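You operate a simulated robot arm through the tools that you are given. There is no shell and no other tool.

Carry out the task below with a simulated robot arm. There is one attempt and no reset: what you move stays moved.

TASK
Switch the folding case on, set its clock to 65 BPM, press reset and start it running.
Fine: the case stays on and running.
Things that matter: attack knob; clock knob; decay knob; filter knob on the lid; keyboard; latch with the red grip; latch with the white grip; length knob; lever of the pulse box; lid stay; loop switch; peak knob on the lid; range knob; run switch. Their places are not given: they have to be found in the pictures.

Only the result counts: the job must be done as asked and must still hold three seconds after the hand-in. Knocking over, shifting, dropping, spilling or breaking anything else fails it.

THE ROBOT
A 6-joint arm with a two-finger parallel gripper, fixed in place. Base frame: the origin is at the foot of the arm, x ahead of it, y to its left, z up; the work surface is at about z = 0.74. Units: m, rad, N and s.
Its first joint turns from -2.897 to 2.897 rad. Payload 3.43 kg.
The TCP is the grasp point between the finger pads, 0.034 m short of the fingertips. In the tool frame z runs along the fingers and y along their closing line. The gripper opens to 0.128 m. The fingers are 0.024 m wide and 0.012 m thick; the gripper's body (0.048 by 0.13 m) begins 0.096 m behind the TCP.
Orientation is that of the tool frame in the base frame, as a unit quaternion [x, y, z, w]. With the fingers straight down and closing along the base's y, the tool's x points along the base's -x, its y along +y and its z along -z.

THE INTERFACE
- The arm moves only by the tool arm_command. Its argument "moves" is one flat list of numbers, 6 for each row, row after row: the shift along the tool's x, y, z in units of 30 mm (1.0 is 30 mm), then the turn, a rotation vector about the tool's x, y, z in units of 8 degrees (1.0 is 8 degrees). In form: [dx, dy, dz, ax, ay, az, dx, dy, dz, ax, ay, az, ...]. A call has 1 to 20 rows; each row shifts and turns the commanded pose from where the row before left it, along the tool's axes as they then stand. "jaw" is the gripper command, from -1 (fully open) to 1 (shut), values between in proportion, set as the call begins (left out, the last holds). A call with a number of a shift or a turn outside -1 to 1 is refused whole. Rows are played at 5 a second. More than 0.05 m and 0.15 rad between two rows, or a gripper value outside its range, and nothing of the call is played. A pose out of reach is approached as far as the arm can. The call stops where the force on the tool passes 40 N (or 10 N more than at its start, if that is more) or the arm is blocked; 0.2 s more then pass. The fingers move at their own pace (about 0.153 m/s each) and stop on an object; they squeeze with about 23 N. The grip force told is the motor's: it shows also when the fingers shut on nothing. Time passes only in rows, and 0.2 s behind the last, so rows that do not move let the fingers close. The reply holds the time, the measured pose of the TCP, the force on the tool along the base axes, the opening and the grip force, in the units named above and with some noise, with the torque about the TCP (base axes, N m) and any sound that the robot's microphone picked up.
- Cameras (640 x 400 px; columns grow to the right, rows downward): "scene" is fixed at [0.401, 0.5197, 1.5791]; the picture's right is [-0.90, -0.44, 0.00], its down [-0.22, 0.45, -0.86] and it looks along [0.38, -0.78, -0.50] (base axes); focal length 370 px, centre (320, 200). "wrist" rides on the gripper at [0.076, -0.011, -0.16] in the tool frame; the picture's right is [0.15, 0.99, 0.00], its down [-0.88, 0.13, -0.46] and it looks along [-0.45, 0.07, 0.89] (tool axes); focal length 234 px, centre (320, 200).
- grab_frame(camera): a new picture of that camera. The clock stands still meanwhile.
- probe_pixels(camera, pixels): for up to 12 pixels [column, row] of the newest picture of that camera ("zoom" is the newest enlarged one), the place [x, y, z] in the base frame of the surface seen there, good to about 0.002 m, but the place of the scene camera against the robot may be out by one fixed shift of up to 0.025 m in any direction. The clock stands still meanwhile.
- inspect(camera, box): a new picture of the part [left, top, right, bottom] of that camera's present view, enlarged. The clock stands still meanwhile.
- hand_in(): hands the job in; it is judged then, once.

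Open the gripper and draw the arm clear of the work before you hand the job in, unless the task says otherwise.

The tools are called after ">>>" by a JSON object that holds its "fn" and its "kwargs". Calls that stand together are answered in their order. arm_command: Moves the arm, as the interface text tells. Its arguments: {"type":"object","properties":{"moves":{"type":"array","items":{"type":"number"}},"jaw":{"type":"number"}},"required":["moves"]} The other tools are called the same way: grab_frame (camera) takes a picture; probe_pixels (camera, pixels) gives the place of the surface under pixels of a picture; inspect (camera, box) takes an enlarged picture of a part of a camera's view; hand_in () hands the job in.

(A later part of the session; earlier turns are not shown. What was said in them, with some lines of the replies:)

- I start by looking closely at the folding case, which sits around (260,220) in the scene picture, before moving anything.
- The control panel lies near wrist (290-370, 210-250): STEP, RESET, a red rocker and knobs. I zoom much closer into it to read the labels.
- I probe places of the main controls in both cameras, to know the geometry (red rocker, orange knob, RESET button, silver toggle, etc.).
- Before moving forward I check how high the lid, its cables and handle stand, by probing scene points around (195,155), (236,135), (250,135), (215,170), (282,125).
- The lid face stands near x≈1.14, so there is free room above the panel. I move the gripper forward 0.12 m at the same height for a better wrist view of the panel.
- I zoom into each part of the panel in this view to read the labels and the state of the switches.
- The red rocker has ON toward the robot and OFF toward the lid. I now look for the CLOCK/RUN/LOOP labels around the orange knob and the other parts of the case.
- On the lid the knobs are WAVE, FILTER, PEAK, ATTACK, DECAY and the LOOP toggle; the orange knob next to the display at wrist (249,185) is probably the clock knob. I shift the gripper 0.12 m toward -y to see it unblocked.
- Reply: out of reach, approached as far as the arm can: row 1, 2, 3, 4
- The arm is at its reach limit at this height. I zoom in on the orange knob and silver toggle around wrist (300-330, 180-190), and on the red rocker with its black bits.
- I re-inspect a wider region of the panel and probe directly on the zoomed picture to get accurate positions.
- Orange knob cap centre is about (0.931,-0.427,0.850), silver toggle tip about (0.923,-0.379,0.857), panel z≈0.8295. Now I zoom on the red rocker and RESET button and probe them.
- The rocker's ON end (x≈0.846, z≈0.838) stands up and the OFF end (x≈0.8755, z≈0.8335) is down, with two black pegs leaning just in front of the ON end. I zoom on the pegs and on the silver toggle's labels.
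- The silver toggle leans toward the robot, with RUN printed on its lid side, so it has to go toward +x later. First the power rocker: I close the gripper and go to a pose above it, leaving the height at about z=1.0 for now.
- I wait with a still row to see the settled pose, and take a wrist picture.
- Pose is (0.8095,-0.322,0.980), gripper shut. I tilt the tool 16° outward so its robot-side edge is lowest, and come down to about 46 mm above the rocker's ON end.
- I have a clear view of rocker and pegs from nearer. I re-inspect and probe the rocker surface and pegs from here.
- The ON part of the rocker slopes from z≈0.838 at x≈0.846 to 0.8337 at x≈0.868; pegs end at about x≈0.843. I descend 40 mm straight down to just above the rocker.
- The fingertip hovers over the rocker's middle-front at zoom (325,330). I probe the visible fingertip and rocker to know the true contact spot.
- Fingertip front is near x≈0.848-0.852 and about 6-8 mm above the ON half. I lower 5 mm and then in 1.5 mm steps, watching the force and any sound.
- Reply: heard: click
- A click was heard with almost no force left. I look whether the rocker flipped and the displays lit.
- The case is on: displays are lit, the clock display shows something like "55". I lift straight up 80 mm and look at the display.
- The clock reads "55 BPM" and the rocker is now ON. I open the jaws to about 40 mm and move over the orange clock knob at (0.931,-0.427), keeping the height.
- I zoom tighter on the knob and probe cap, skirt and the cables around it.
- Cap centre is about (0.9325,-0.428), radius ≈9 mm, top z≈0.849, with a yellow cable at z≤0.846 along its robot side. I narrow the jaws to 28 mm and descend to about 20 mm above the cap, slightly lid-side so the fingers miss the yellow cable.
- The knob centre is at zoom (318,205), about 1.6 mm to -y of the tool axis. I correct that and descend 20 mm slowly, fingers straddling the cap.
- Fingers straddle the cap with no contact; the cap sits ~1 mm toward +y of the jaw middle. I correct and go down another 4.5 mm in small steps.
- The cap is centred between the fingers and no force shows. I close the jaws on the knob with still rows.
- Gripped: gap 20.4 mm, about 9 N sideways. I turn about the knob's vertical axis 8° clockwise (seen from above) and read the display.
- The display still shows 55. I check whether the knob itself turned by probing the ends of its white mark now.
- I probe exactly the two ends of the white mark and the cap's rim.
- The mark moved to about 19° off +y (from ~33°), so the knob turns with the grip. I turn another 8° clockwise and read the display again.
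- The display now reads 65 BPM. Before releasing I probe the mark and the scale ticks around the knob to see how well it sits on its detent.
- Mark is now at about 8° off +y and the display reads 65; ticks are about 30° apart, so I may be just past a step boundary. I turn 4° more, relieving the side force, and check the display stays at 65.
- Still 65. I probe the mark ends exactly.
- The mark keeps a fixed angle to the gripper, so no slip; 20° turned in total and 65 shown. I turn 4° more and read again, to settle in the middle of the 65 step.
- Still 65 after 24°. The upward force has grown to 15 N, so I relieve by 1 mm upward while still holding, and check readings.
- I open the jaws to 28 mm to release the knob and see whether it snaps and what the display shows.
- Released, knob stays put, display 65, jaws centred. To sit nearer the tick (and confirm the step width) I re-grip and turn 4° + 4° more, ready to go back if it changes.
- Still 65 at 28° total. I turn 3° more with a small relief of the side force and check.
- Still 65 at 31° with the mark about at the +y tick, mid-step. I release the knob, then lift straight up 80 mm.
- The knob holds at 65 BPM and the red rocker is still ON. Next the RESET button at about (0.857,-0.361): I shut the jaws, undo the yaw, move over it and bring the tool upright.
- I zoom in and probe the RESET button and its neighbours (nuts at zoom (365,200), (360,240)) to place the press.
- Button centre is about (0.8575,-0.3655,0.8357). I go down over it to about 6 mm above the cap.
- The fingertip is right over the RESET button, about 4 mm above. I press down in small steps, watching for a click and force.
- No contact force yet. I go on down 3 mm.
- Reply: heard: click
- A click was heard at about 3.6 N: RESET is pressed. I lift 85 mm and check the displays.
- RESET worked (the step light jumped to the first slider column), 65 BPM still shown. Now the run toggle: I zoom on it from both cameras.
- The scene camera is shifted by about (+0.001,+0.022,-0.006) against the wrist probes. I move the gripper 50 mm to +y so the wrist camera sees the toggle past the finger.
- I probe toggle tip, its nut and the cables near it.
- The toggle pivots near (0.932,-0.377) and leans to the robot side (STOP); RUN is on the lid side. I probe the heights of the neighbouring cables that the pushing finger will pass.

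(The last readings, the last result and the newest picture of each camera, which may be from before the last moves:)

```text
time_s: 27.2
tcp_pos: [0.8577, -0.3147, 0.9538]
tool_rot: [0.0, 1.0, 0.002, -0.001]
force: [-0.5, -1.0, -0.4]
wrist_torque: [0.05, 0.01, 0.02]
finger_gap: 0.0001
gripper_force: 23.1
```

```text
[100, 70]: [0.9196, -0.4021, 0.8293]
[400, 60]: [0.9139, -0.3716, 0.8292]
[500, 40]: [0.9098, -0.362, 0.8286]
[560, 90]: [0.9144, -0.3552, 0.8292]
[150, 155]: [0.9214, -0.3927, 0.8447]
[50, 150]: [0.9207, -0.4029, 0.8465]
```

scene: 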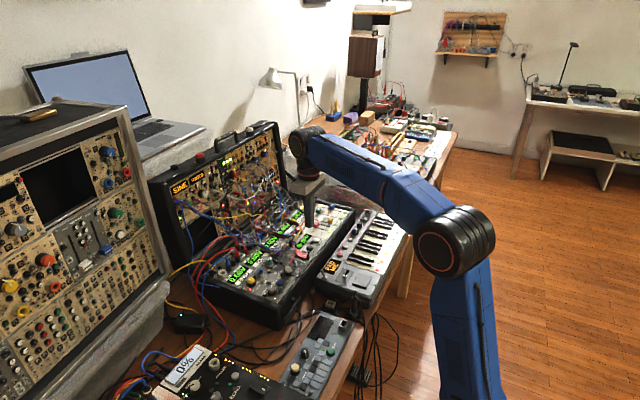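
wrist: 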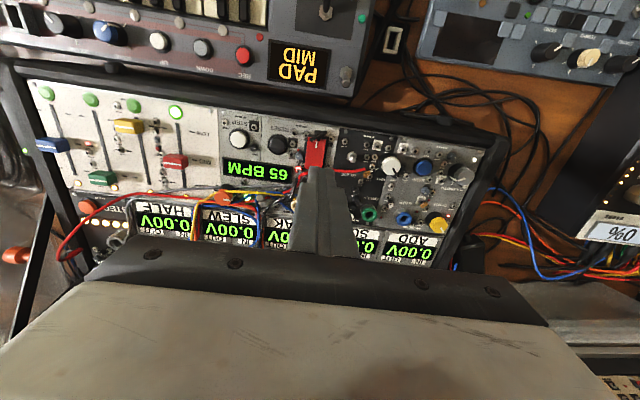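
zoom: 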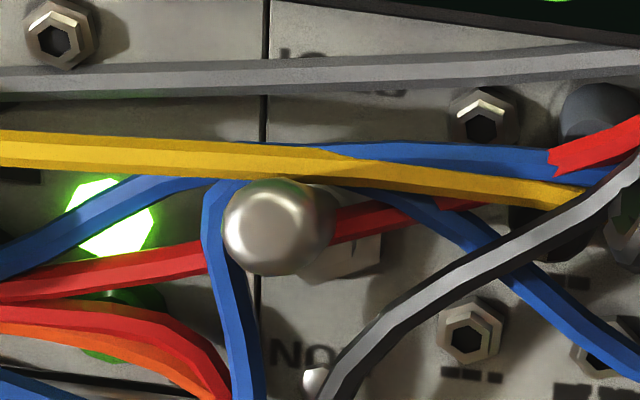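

All cables by the toggle top out at z≈0.8445, so a finger bottom at ≈0.846 clears them. I tilt 8° outward, move to the robot side of the toggle at about x=0.891, y=-0.378 and come partway down.

>>> {"fn": "arm_command", "kwargs": {"moves": [0, 0, 0, 0, -1, 0, -0.371, -0.703, 0.052, 0, 0, 0, -0.371, -0.703, 0.052, 0, 0, 0, -0.371, -0.703, 0.052, 0, 0, 0, 0.128, 0, 0.908, 0, 0, 0, 0.128, 0, 0.908, 0, 0, 0, 0, 0, 0, 0, 0, 0]}}

>>> {"fn": "arm_command", "kwargs": {"moves": [0, 0, 0, 0, 0, 0]}}

>>> {"fn": "inspect", "kwargs": {"camera": "scene", "box": [270, 215, 326, 250]}}

>>> {"fn": "inspect", "kwargs": {"camera": "wrist", "box": [256, 120, 384, 200]}}

```text
time_s: 28.8
tcp_pos: [0.8921, -0.3755, 0.8953]
tool_rot: [0.001, 0.998, 0.0, 0.07]
force: [0.1, -0.3, 0.1]
wrist_torque: [-0.04, -0.03, -0.01]
finger_gap: 0.0
gripper_force: 23.1
```

```text
time_s: 29.2
tcp_pos: [0.8918, -0.3759, 0.8962]
tool_rot: [0.002, 0.998, 0.0, 0.07]
force: [0.3, 0.1, 0.1]
wrist_torque: [0.03, 0.0, 0.03]
finger_gap: 0.0002
gripper_force: 22.2
```

```text
11.43 times, centred on (298, 232) of scene
```

zoom: 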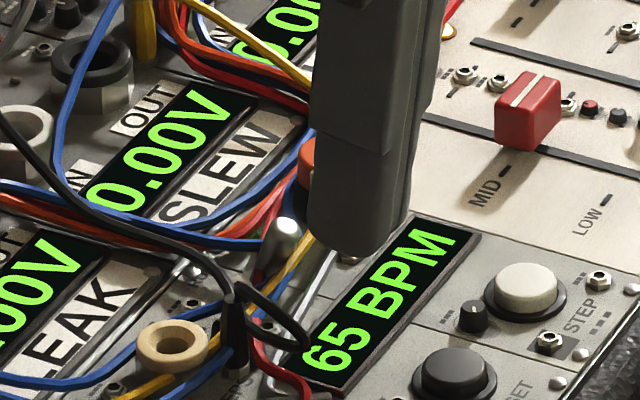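

```text
5.00 times, centred on (320, 160) of wrist
```

zoom: 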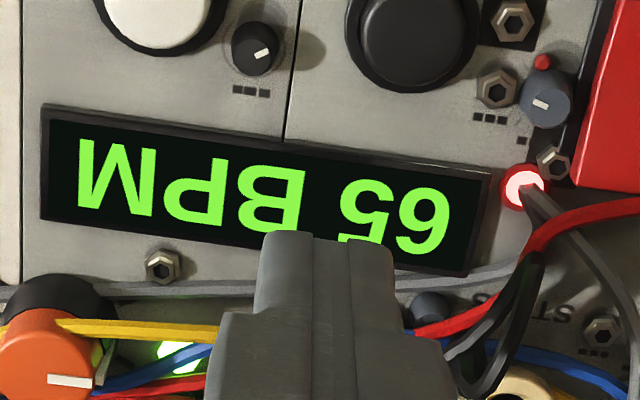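

The finger is on the robot side of the toggle (scene zoom (360,240) vs toggle (280,235)). I lower 16.5 mm to the pushing height, shifting 1.5 mm to -y.

>>> {"fn": "arm_command", "kwargs": {"moves": [0.038, -0.025, 0.272, 0, 0, 0, 0.038, -0.025, 0.272, 0, 0, 0, 0, 0, 0, 0, 0, 0]}}

>>> {"fn": "inspect", "kwargs": {"camera": "scene", "box": [278, 222, 318, 247]}}

```text
time_s: 30.0
tcp_pos: [0.8922, -0.3774, 0.8802]
tool_rot: [0.001, 0.998, 0.001, 0.07]
force: [-0.7, -0.3, 0.0]
wrist_torque: [-0.01, 0.0, -0.04]
finger_gap: 0.0001
gripper_force: 22.9
```

```text
16.00 times, centred on (298, 234) of scene
```

zoom: 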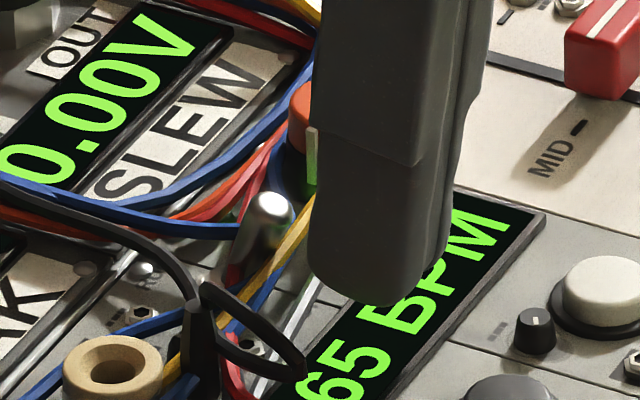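

The finger overlaps the toggle height well. I push toward +x in steps, first 8 mm to near contact, then on, watching for the click.

>>> {"fn": "arm_command", "kwargs": {"moves": [-0.132, 0, 0.0186, 0, 0, 0, -0.132, 0, 0.0186, 0, 0, 0, -0.099, 0, 0.014, 0, 0, 0, -0.099, 0, 0.014, 0, 0, 0]}}

>>> {"fn": "inspect", "kwargs": {"camera": "scene", "box": [278, 222, 318, 247]}}

```text
time_s: 31.0
tcp_pos: [0.9062, -0.3769, 0.8813]
tool_rot: [0.001, 0.998, 0.0, 0.07]
force: [-1.3, 0.0, 0.4]
wrist_torque: [0.0, 0.03, -0.04]
finger_gap: 0.0
gripper_force: 23.0
```

```text
16.00 times, centred on (298, 234) of scene
```

zoom: 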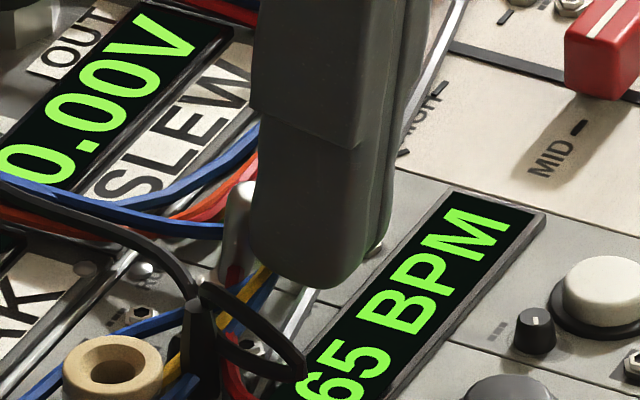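

The toggle is moving with the finger, now nearly upright (zoom (238,220)). I push on 6 mm.

>>> {"fn": "arm_command", "kwargs": {"moves": [-0.099, 0, 0.014, 0, 0, 0, -0.099, 0, 0.014, 0, 0, 0, 0, 0, 0, 0, 0, 0]}}

>>> {"fn": "inspect", "kwargs": {"camera": "scene", "box": [278, 222, 318, 247]}}

```text
time_s: 31.8
tcp_pos: [0.9133, -0.378, 0.8816]
tool_rot: [0.001, 0.998, 0.0, 0.069]
force: [0.1, 0.1, 0.9]
wrist_torque: [-0.02, 0.01, 0.0]
finger_gap: 0.0001
gripper_force: 23.1
heard: click
```

```text
16.00 times, centred on (298, 234) of scene
```

zoom: 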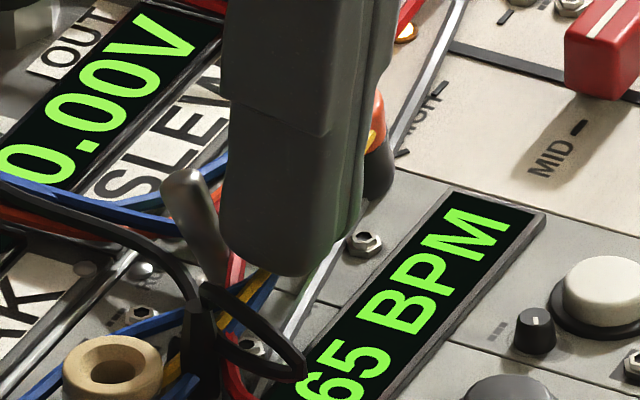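

Click heard and the toggle now leans toward the lid (RUN). I back off 10 mm, rise 80 mm, and check the case is running.

>>> {"fn": "arm_command", "kwargs": {"moves": [0.33, 0, -0.0464, 0, 0, 0, -0.0928, 0, -0.66, 0, 0, 0, -0.0928, 0, -0.66, 0, 0, 0, -0.0928, 0, -0.66, 0, 0, 0, -0.0928, 0, -0.66, 0, 0, 0]}}

>>> {"fn": "grab_frame", "kwargs": {"camera": "wrist"}}

>>> {"fn": "inspect", "kwargs": {"camera": "scene", "box": [240, 195, 352, 265]}}

```text
time_s: 33.0
tcp_pos: [0.9012, -0.3777, 0.9612]
tool_rot: [0.001, 0.998, 0.002, 0.07]
force: [-0.5, -0.2, 0.3]
wrist_torque: [0.02, -0.02, -0.02]
finger_gap: 0.0001
gripper_force: 22.7
```

```text
taken
```

wrist: 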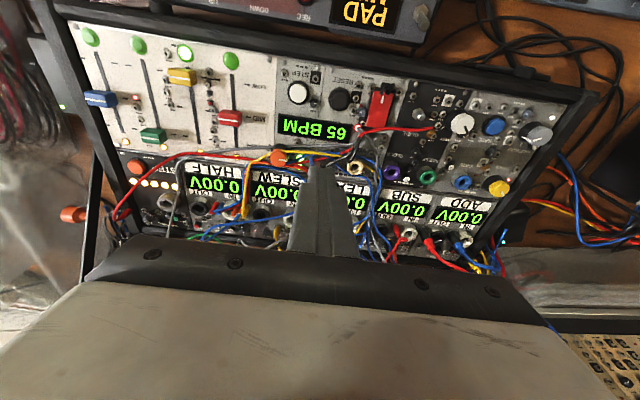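

```text
5.71 times, centred on (296, 230) of scene
```

zoom: 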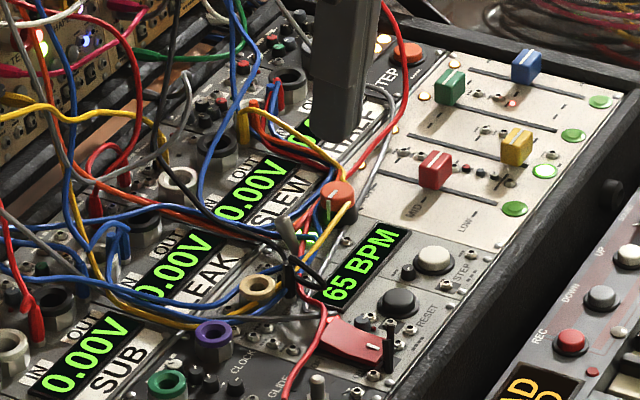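

The step light has moved on to the yellow column, 65 BPM is shown and the rocker is ON. I rise further, straighten the tool, draw back toward the robot and open the gripper.

>>> {"fn": "arm_command", "kwargs": {"moves": [0, 0, -1, 0, 0, 0, 0, 0, -1, 0, 0, 0, 0, 0, 0, 0, 1, 0, 1, 0, -0.7, 0, 0, 0, 1, 0, -0.7, 0, 0, 0, 1, 0, -0.5, 0, 0, 0, 1, 0, 0, 0, 0, 0, 1, 0, 0, 0, 0, 0, 0, 0, 0, 0, 0, 0]}}

>>> {"fn": "inspect", "kwargs": {"camera": "scene", "box": [240, 195, 352, 265]}}

>>> {"fn": "arm_command", "kwargs": {"moves": [0, 0, 0, 0, 0, 0, 0, 0, 0, 0, 0, 0, 0, 0, 0, 0, 0, 0, 0, 0, 0, 0, 0, 0], "jaw": -1}}

>>> {"fn": "inspect", "kwargs": {"camera": "scene", "box": [240, 195, 352, 265]}}

>>> {"fn": "grab_frame", "kwargs": {"camera": "scene"}}

>>> {"fn": "grab_frame", "kwargs": {"camera": "wrist"}}

```text
time_s: 35.0
tcp_pos: [0.7451, -0.3768, 1.0769]
tool_rot: [0.0, 1.0, 0.0, 0.0]
force: [0.8, -0.2, 0.6]
wrist_torque: [0.0, -0.02, -0.03]
finger_gap: 0.0001
gripper_force: 22.8
```

```text
5.71 times, centred on (296, 230) of scene
```

zoom: 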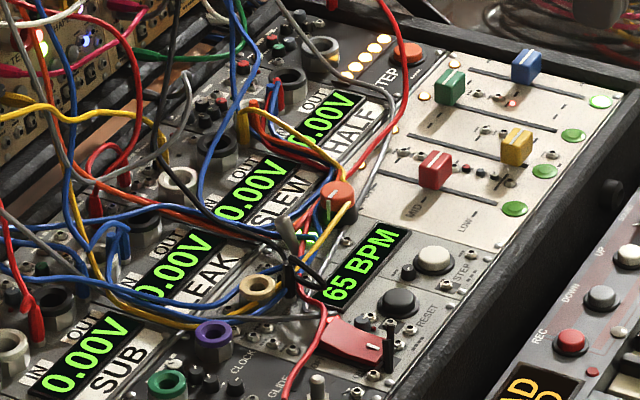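

```text
time_s: 36.0
tcp_pos: [0.7445, -0.377, 1.0764]
tool_rot: [0.002, 1.0, 0.0, 0.0]
force: [0.1, 0.1, 0.4]
wrist_torque: [-0.01, 0.01, 0.0]
finger_gap: 0.1279
gripper_force: 0.0
```

```text
5.71 times, centred on (296, 230) of scene
```

zoom: 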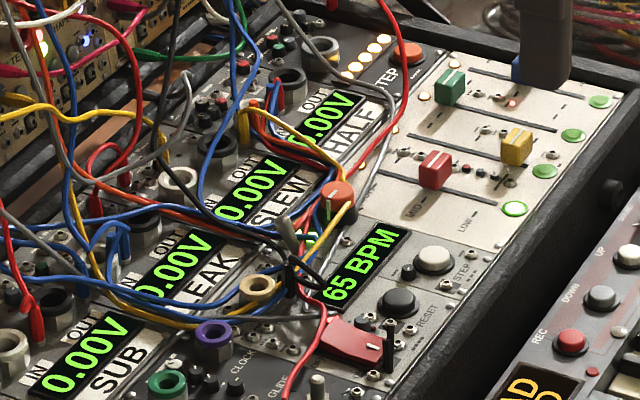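

```text
taken
```

scene: 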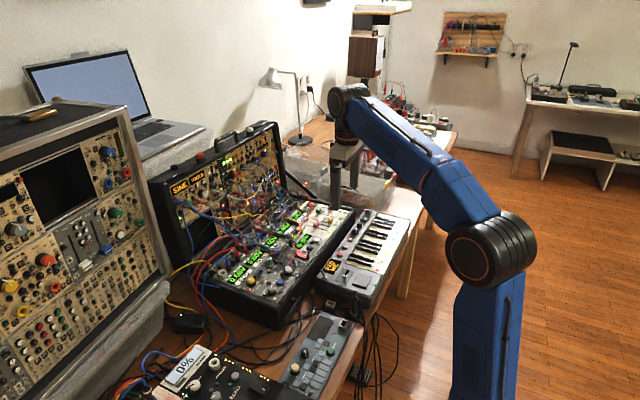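

```text
taken
```

wrist: 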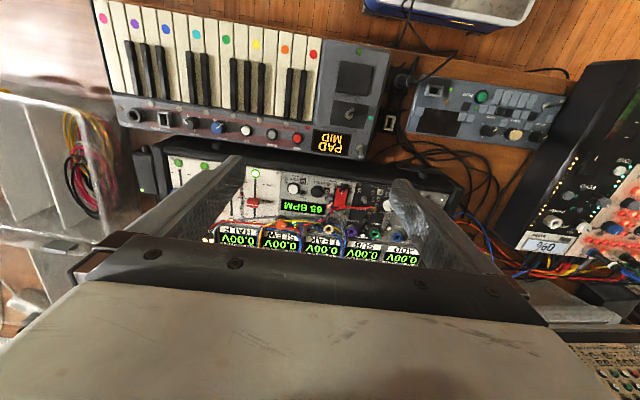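

The case is running: the step light goes yellow → blue → red at the right pace, display 65 BPM, rocker ON. I draw the open gripper further back to about its starting place.

>>> {"fn": "arm_command", "kwargs": {"moves": [0.6, 0.8, -0.8, 0, 0, 0, 0.6, 0.8, -0.8, 0, 0, 0, 0.6, 0.8, -0.8, 0, 0, 0, 0, 0, 0, 0, 0, 0]}}

>>> {"fn": "inspect", "kwargs": {"camera": "scene", "box": [240, 195, 352, 265]}}

>>> {"fn": "inspect", "kwargs": {"camera": "scene", "box": [140, 100, 360, 340]}}

```text
time_s: 37.0
tcp_pos: [0.6902, -0.3076, 1.15]
tool_rot: [0.001, 1.0, 0.0, 0.0]
force: [0.8, 0.2, -0.6]
wrist_torque: [0.0, 0.0, -0.02]
finger_gap: 0.1282
gripper_force: 0.0
```

```text
5.71 times, centred on (296, 230) of scene
```

zoom: 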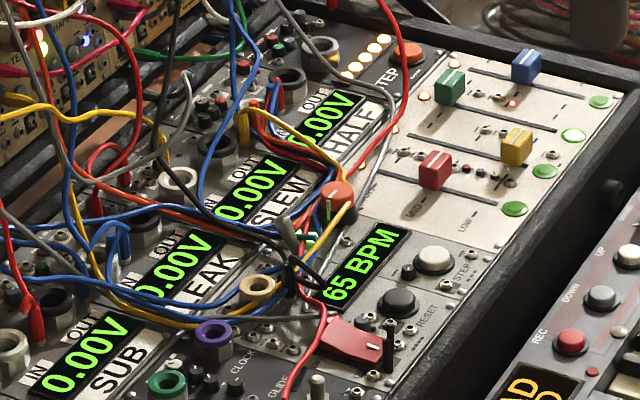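

```text
1.67 times, centred on (250, 220) of scene
```

zoom: 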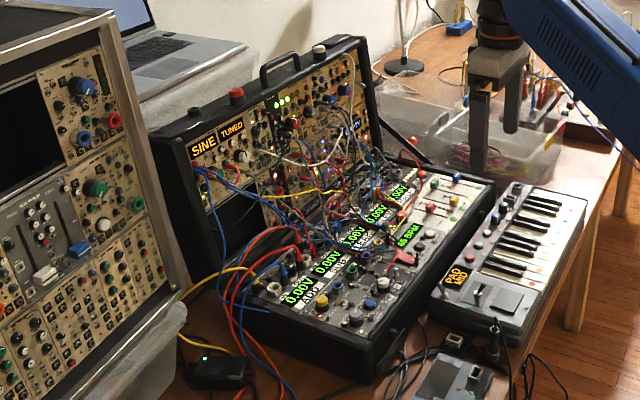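

Everything holds: rocker ON, display 65 BPM, step light advancing, toggle at RUN, lid and cables unchanged, gripper open and clear. I hand the job in.

>>> {"fn": "hand_in", "kwargs": {}}

```text
The job is handed in.
```

I switched the folding case on, set its clock to 65 BPM, pressed reset and started it running. I then handed the job in; no verdict has come back yet.

- **Power:** the red rocker clicked to ON and the displays lit up.
- **Clock:** I turned the orange clock knob about 31° clockwise. The display went from 55 to 65 BPM and stayed there after I let go.
- **Reset:** the button clicked and the step light jumped back to the first slider column.
- **Run:** the toggle clicked over to the RUN side. In the pictures taken afterwards the step light keeps advancing, at a pace that fits 65 BPM.

In the last pictures before hand-in, the lid and cables looked undisturbed. The gripper was open and back near its starting position.
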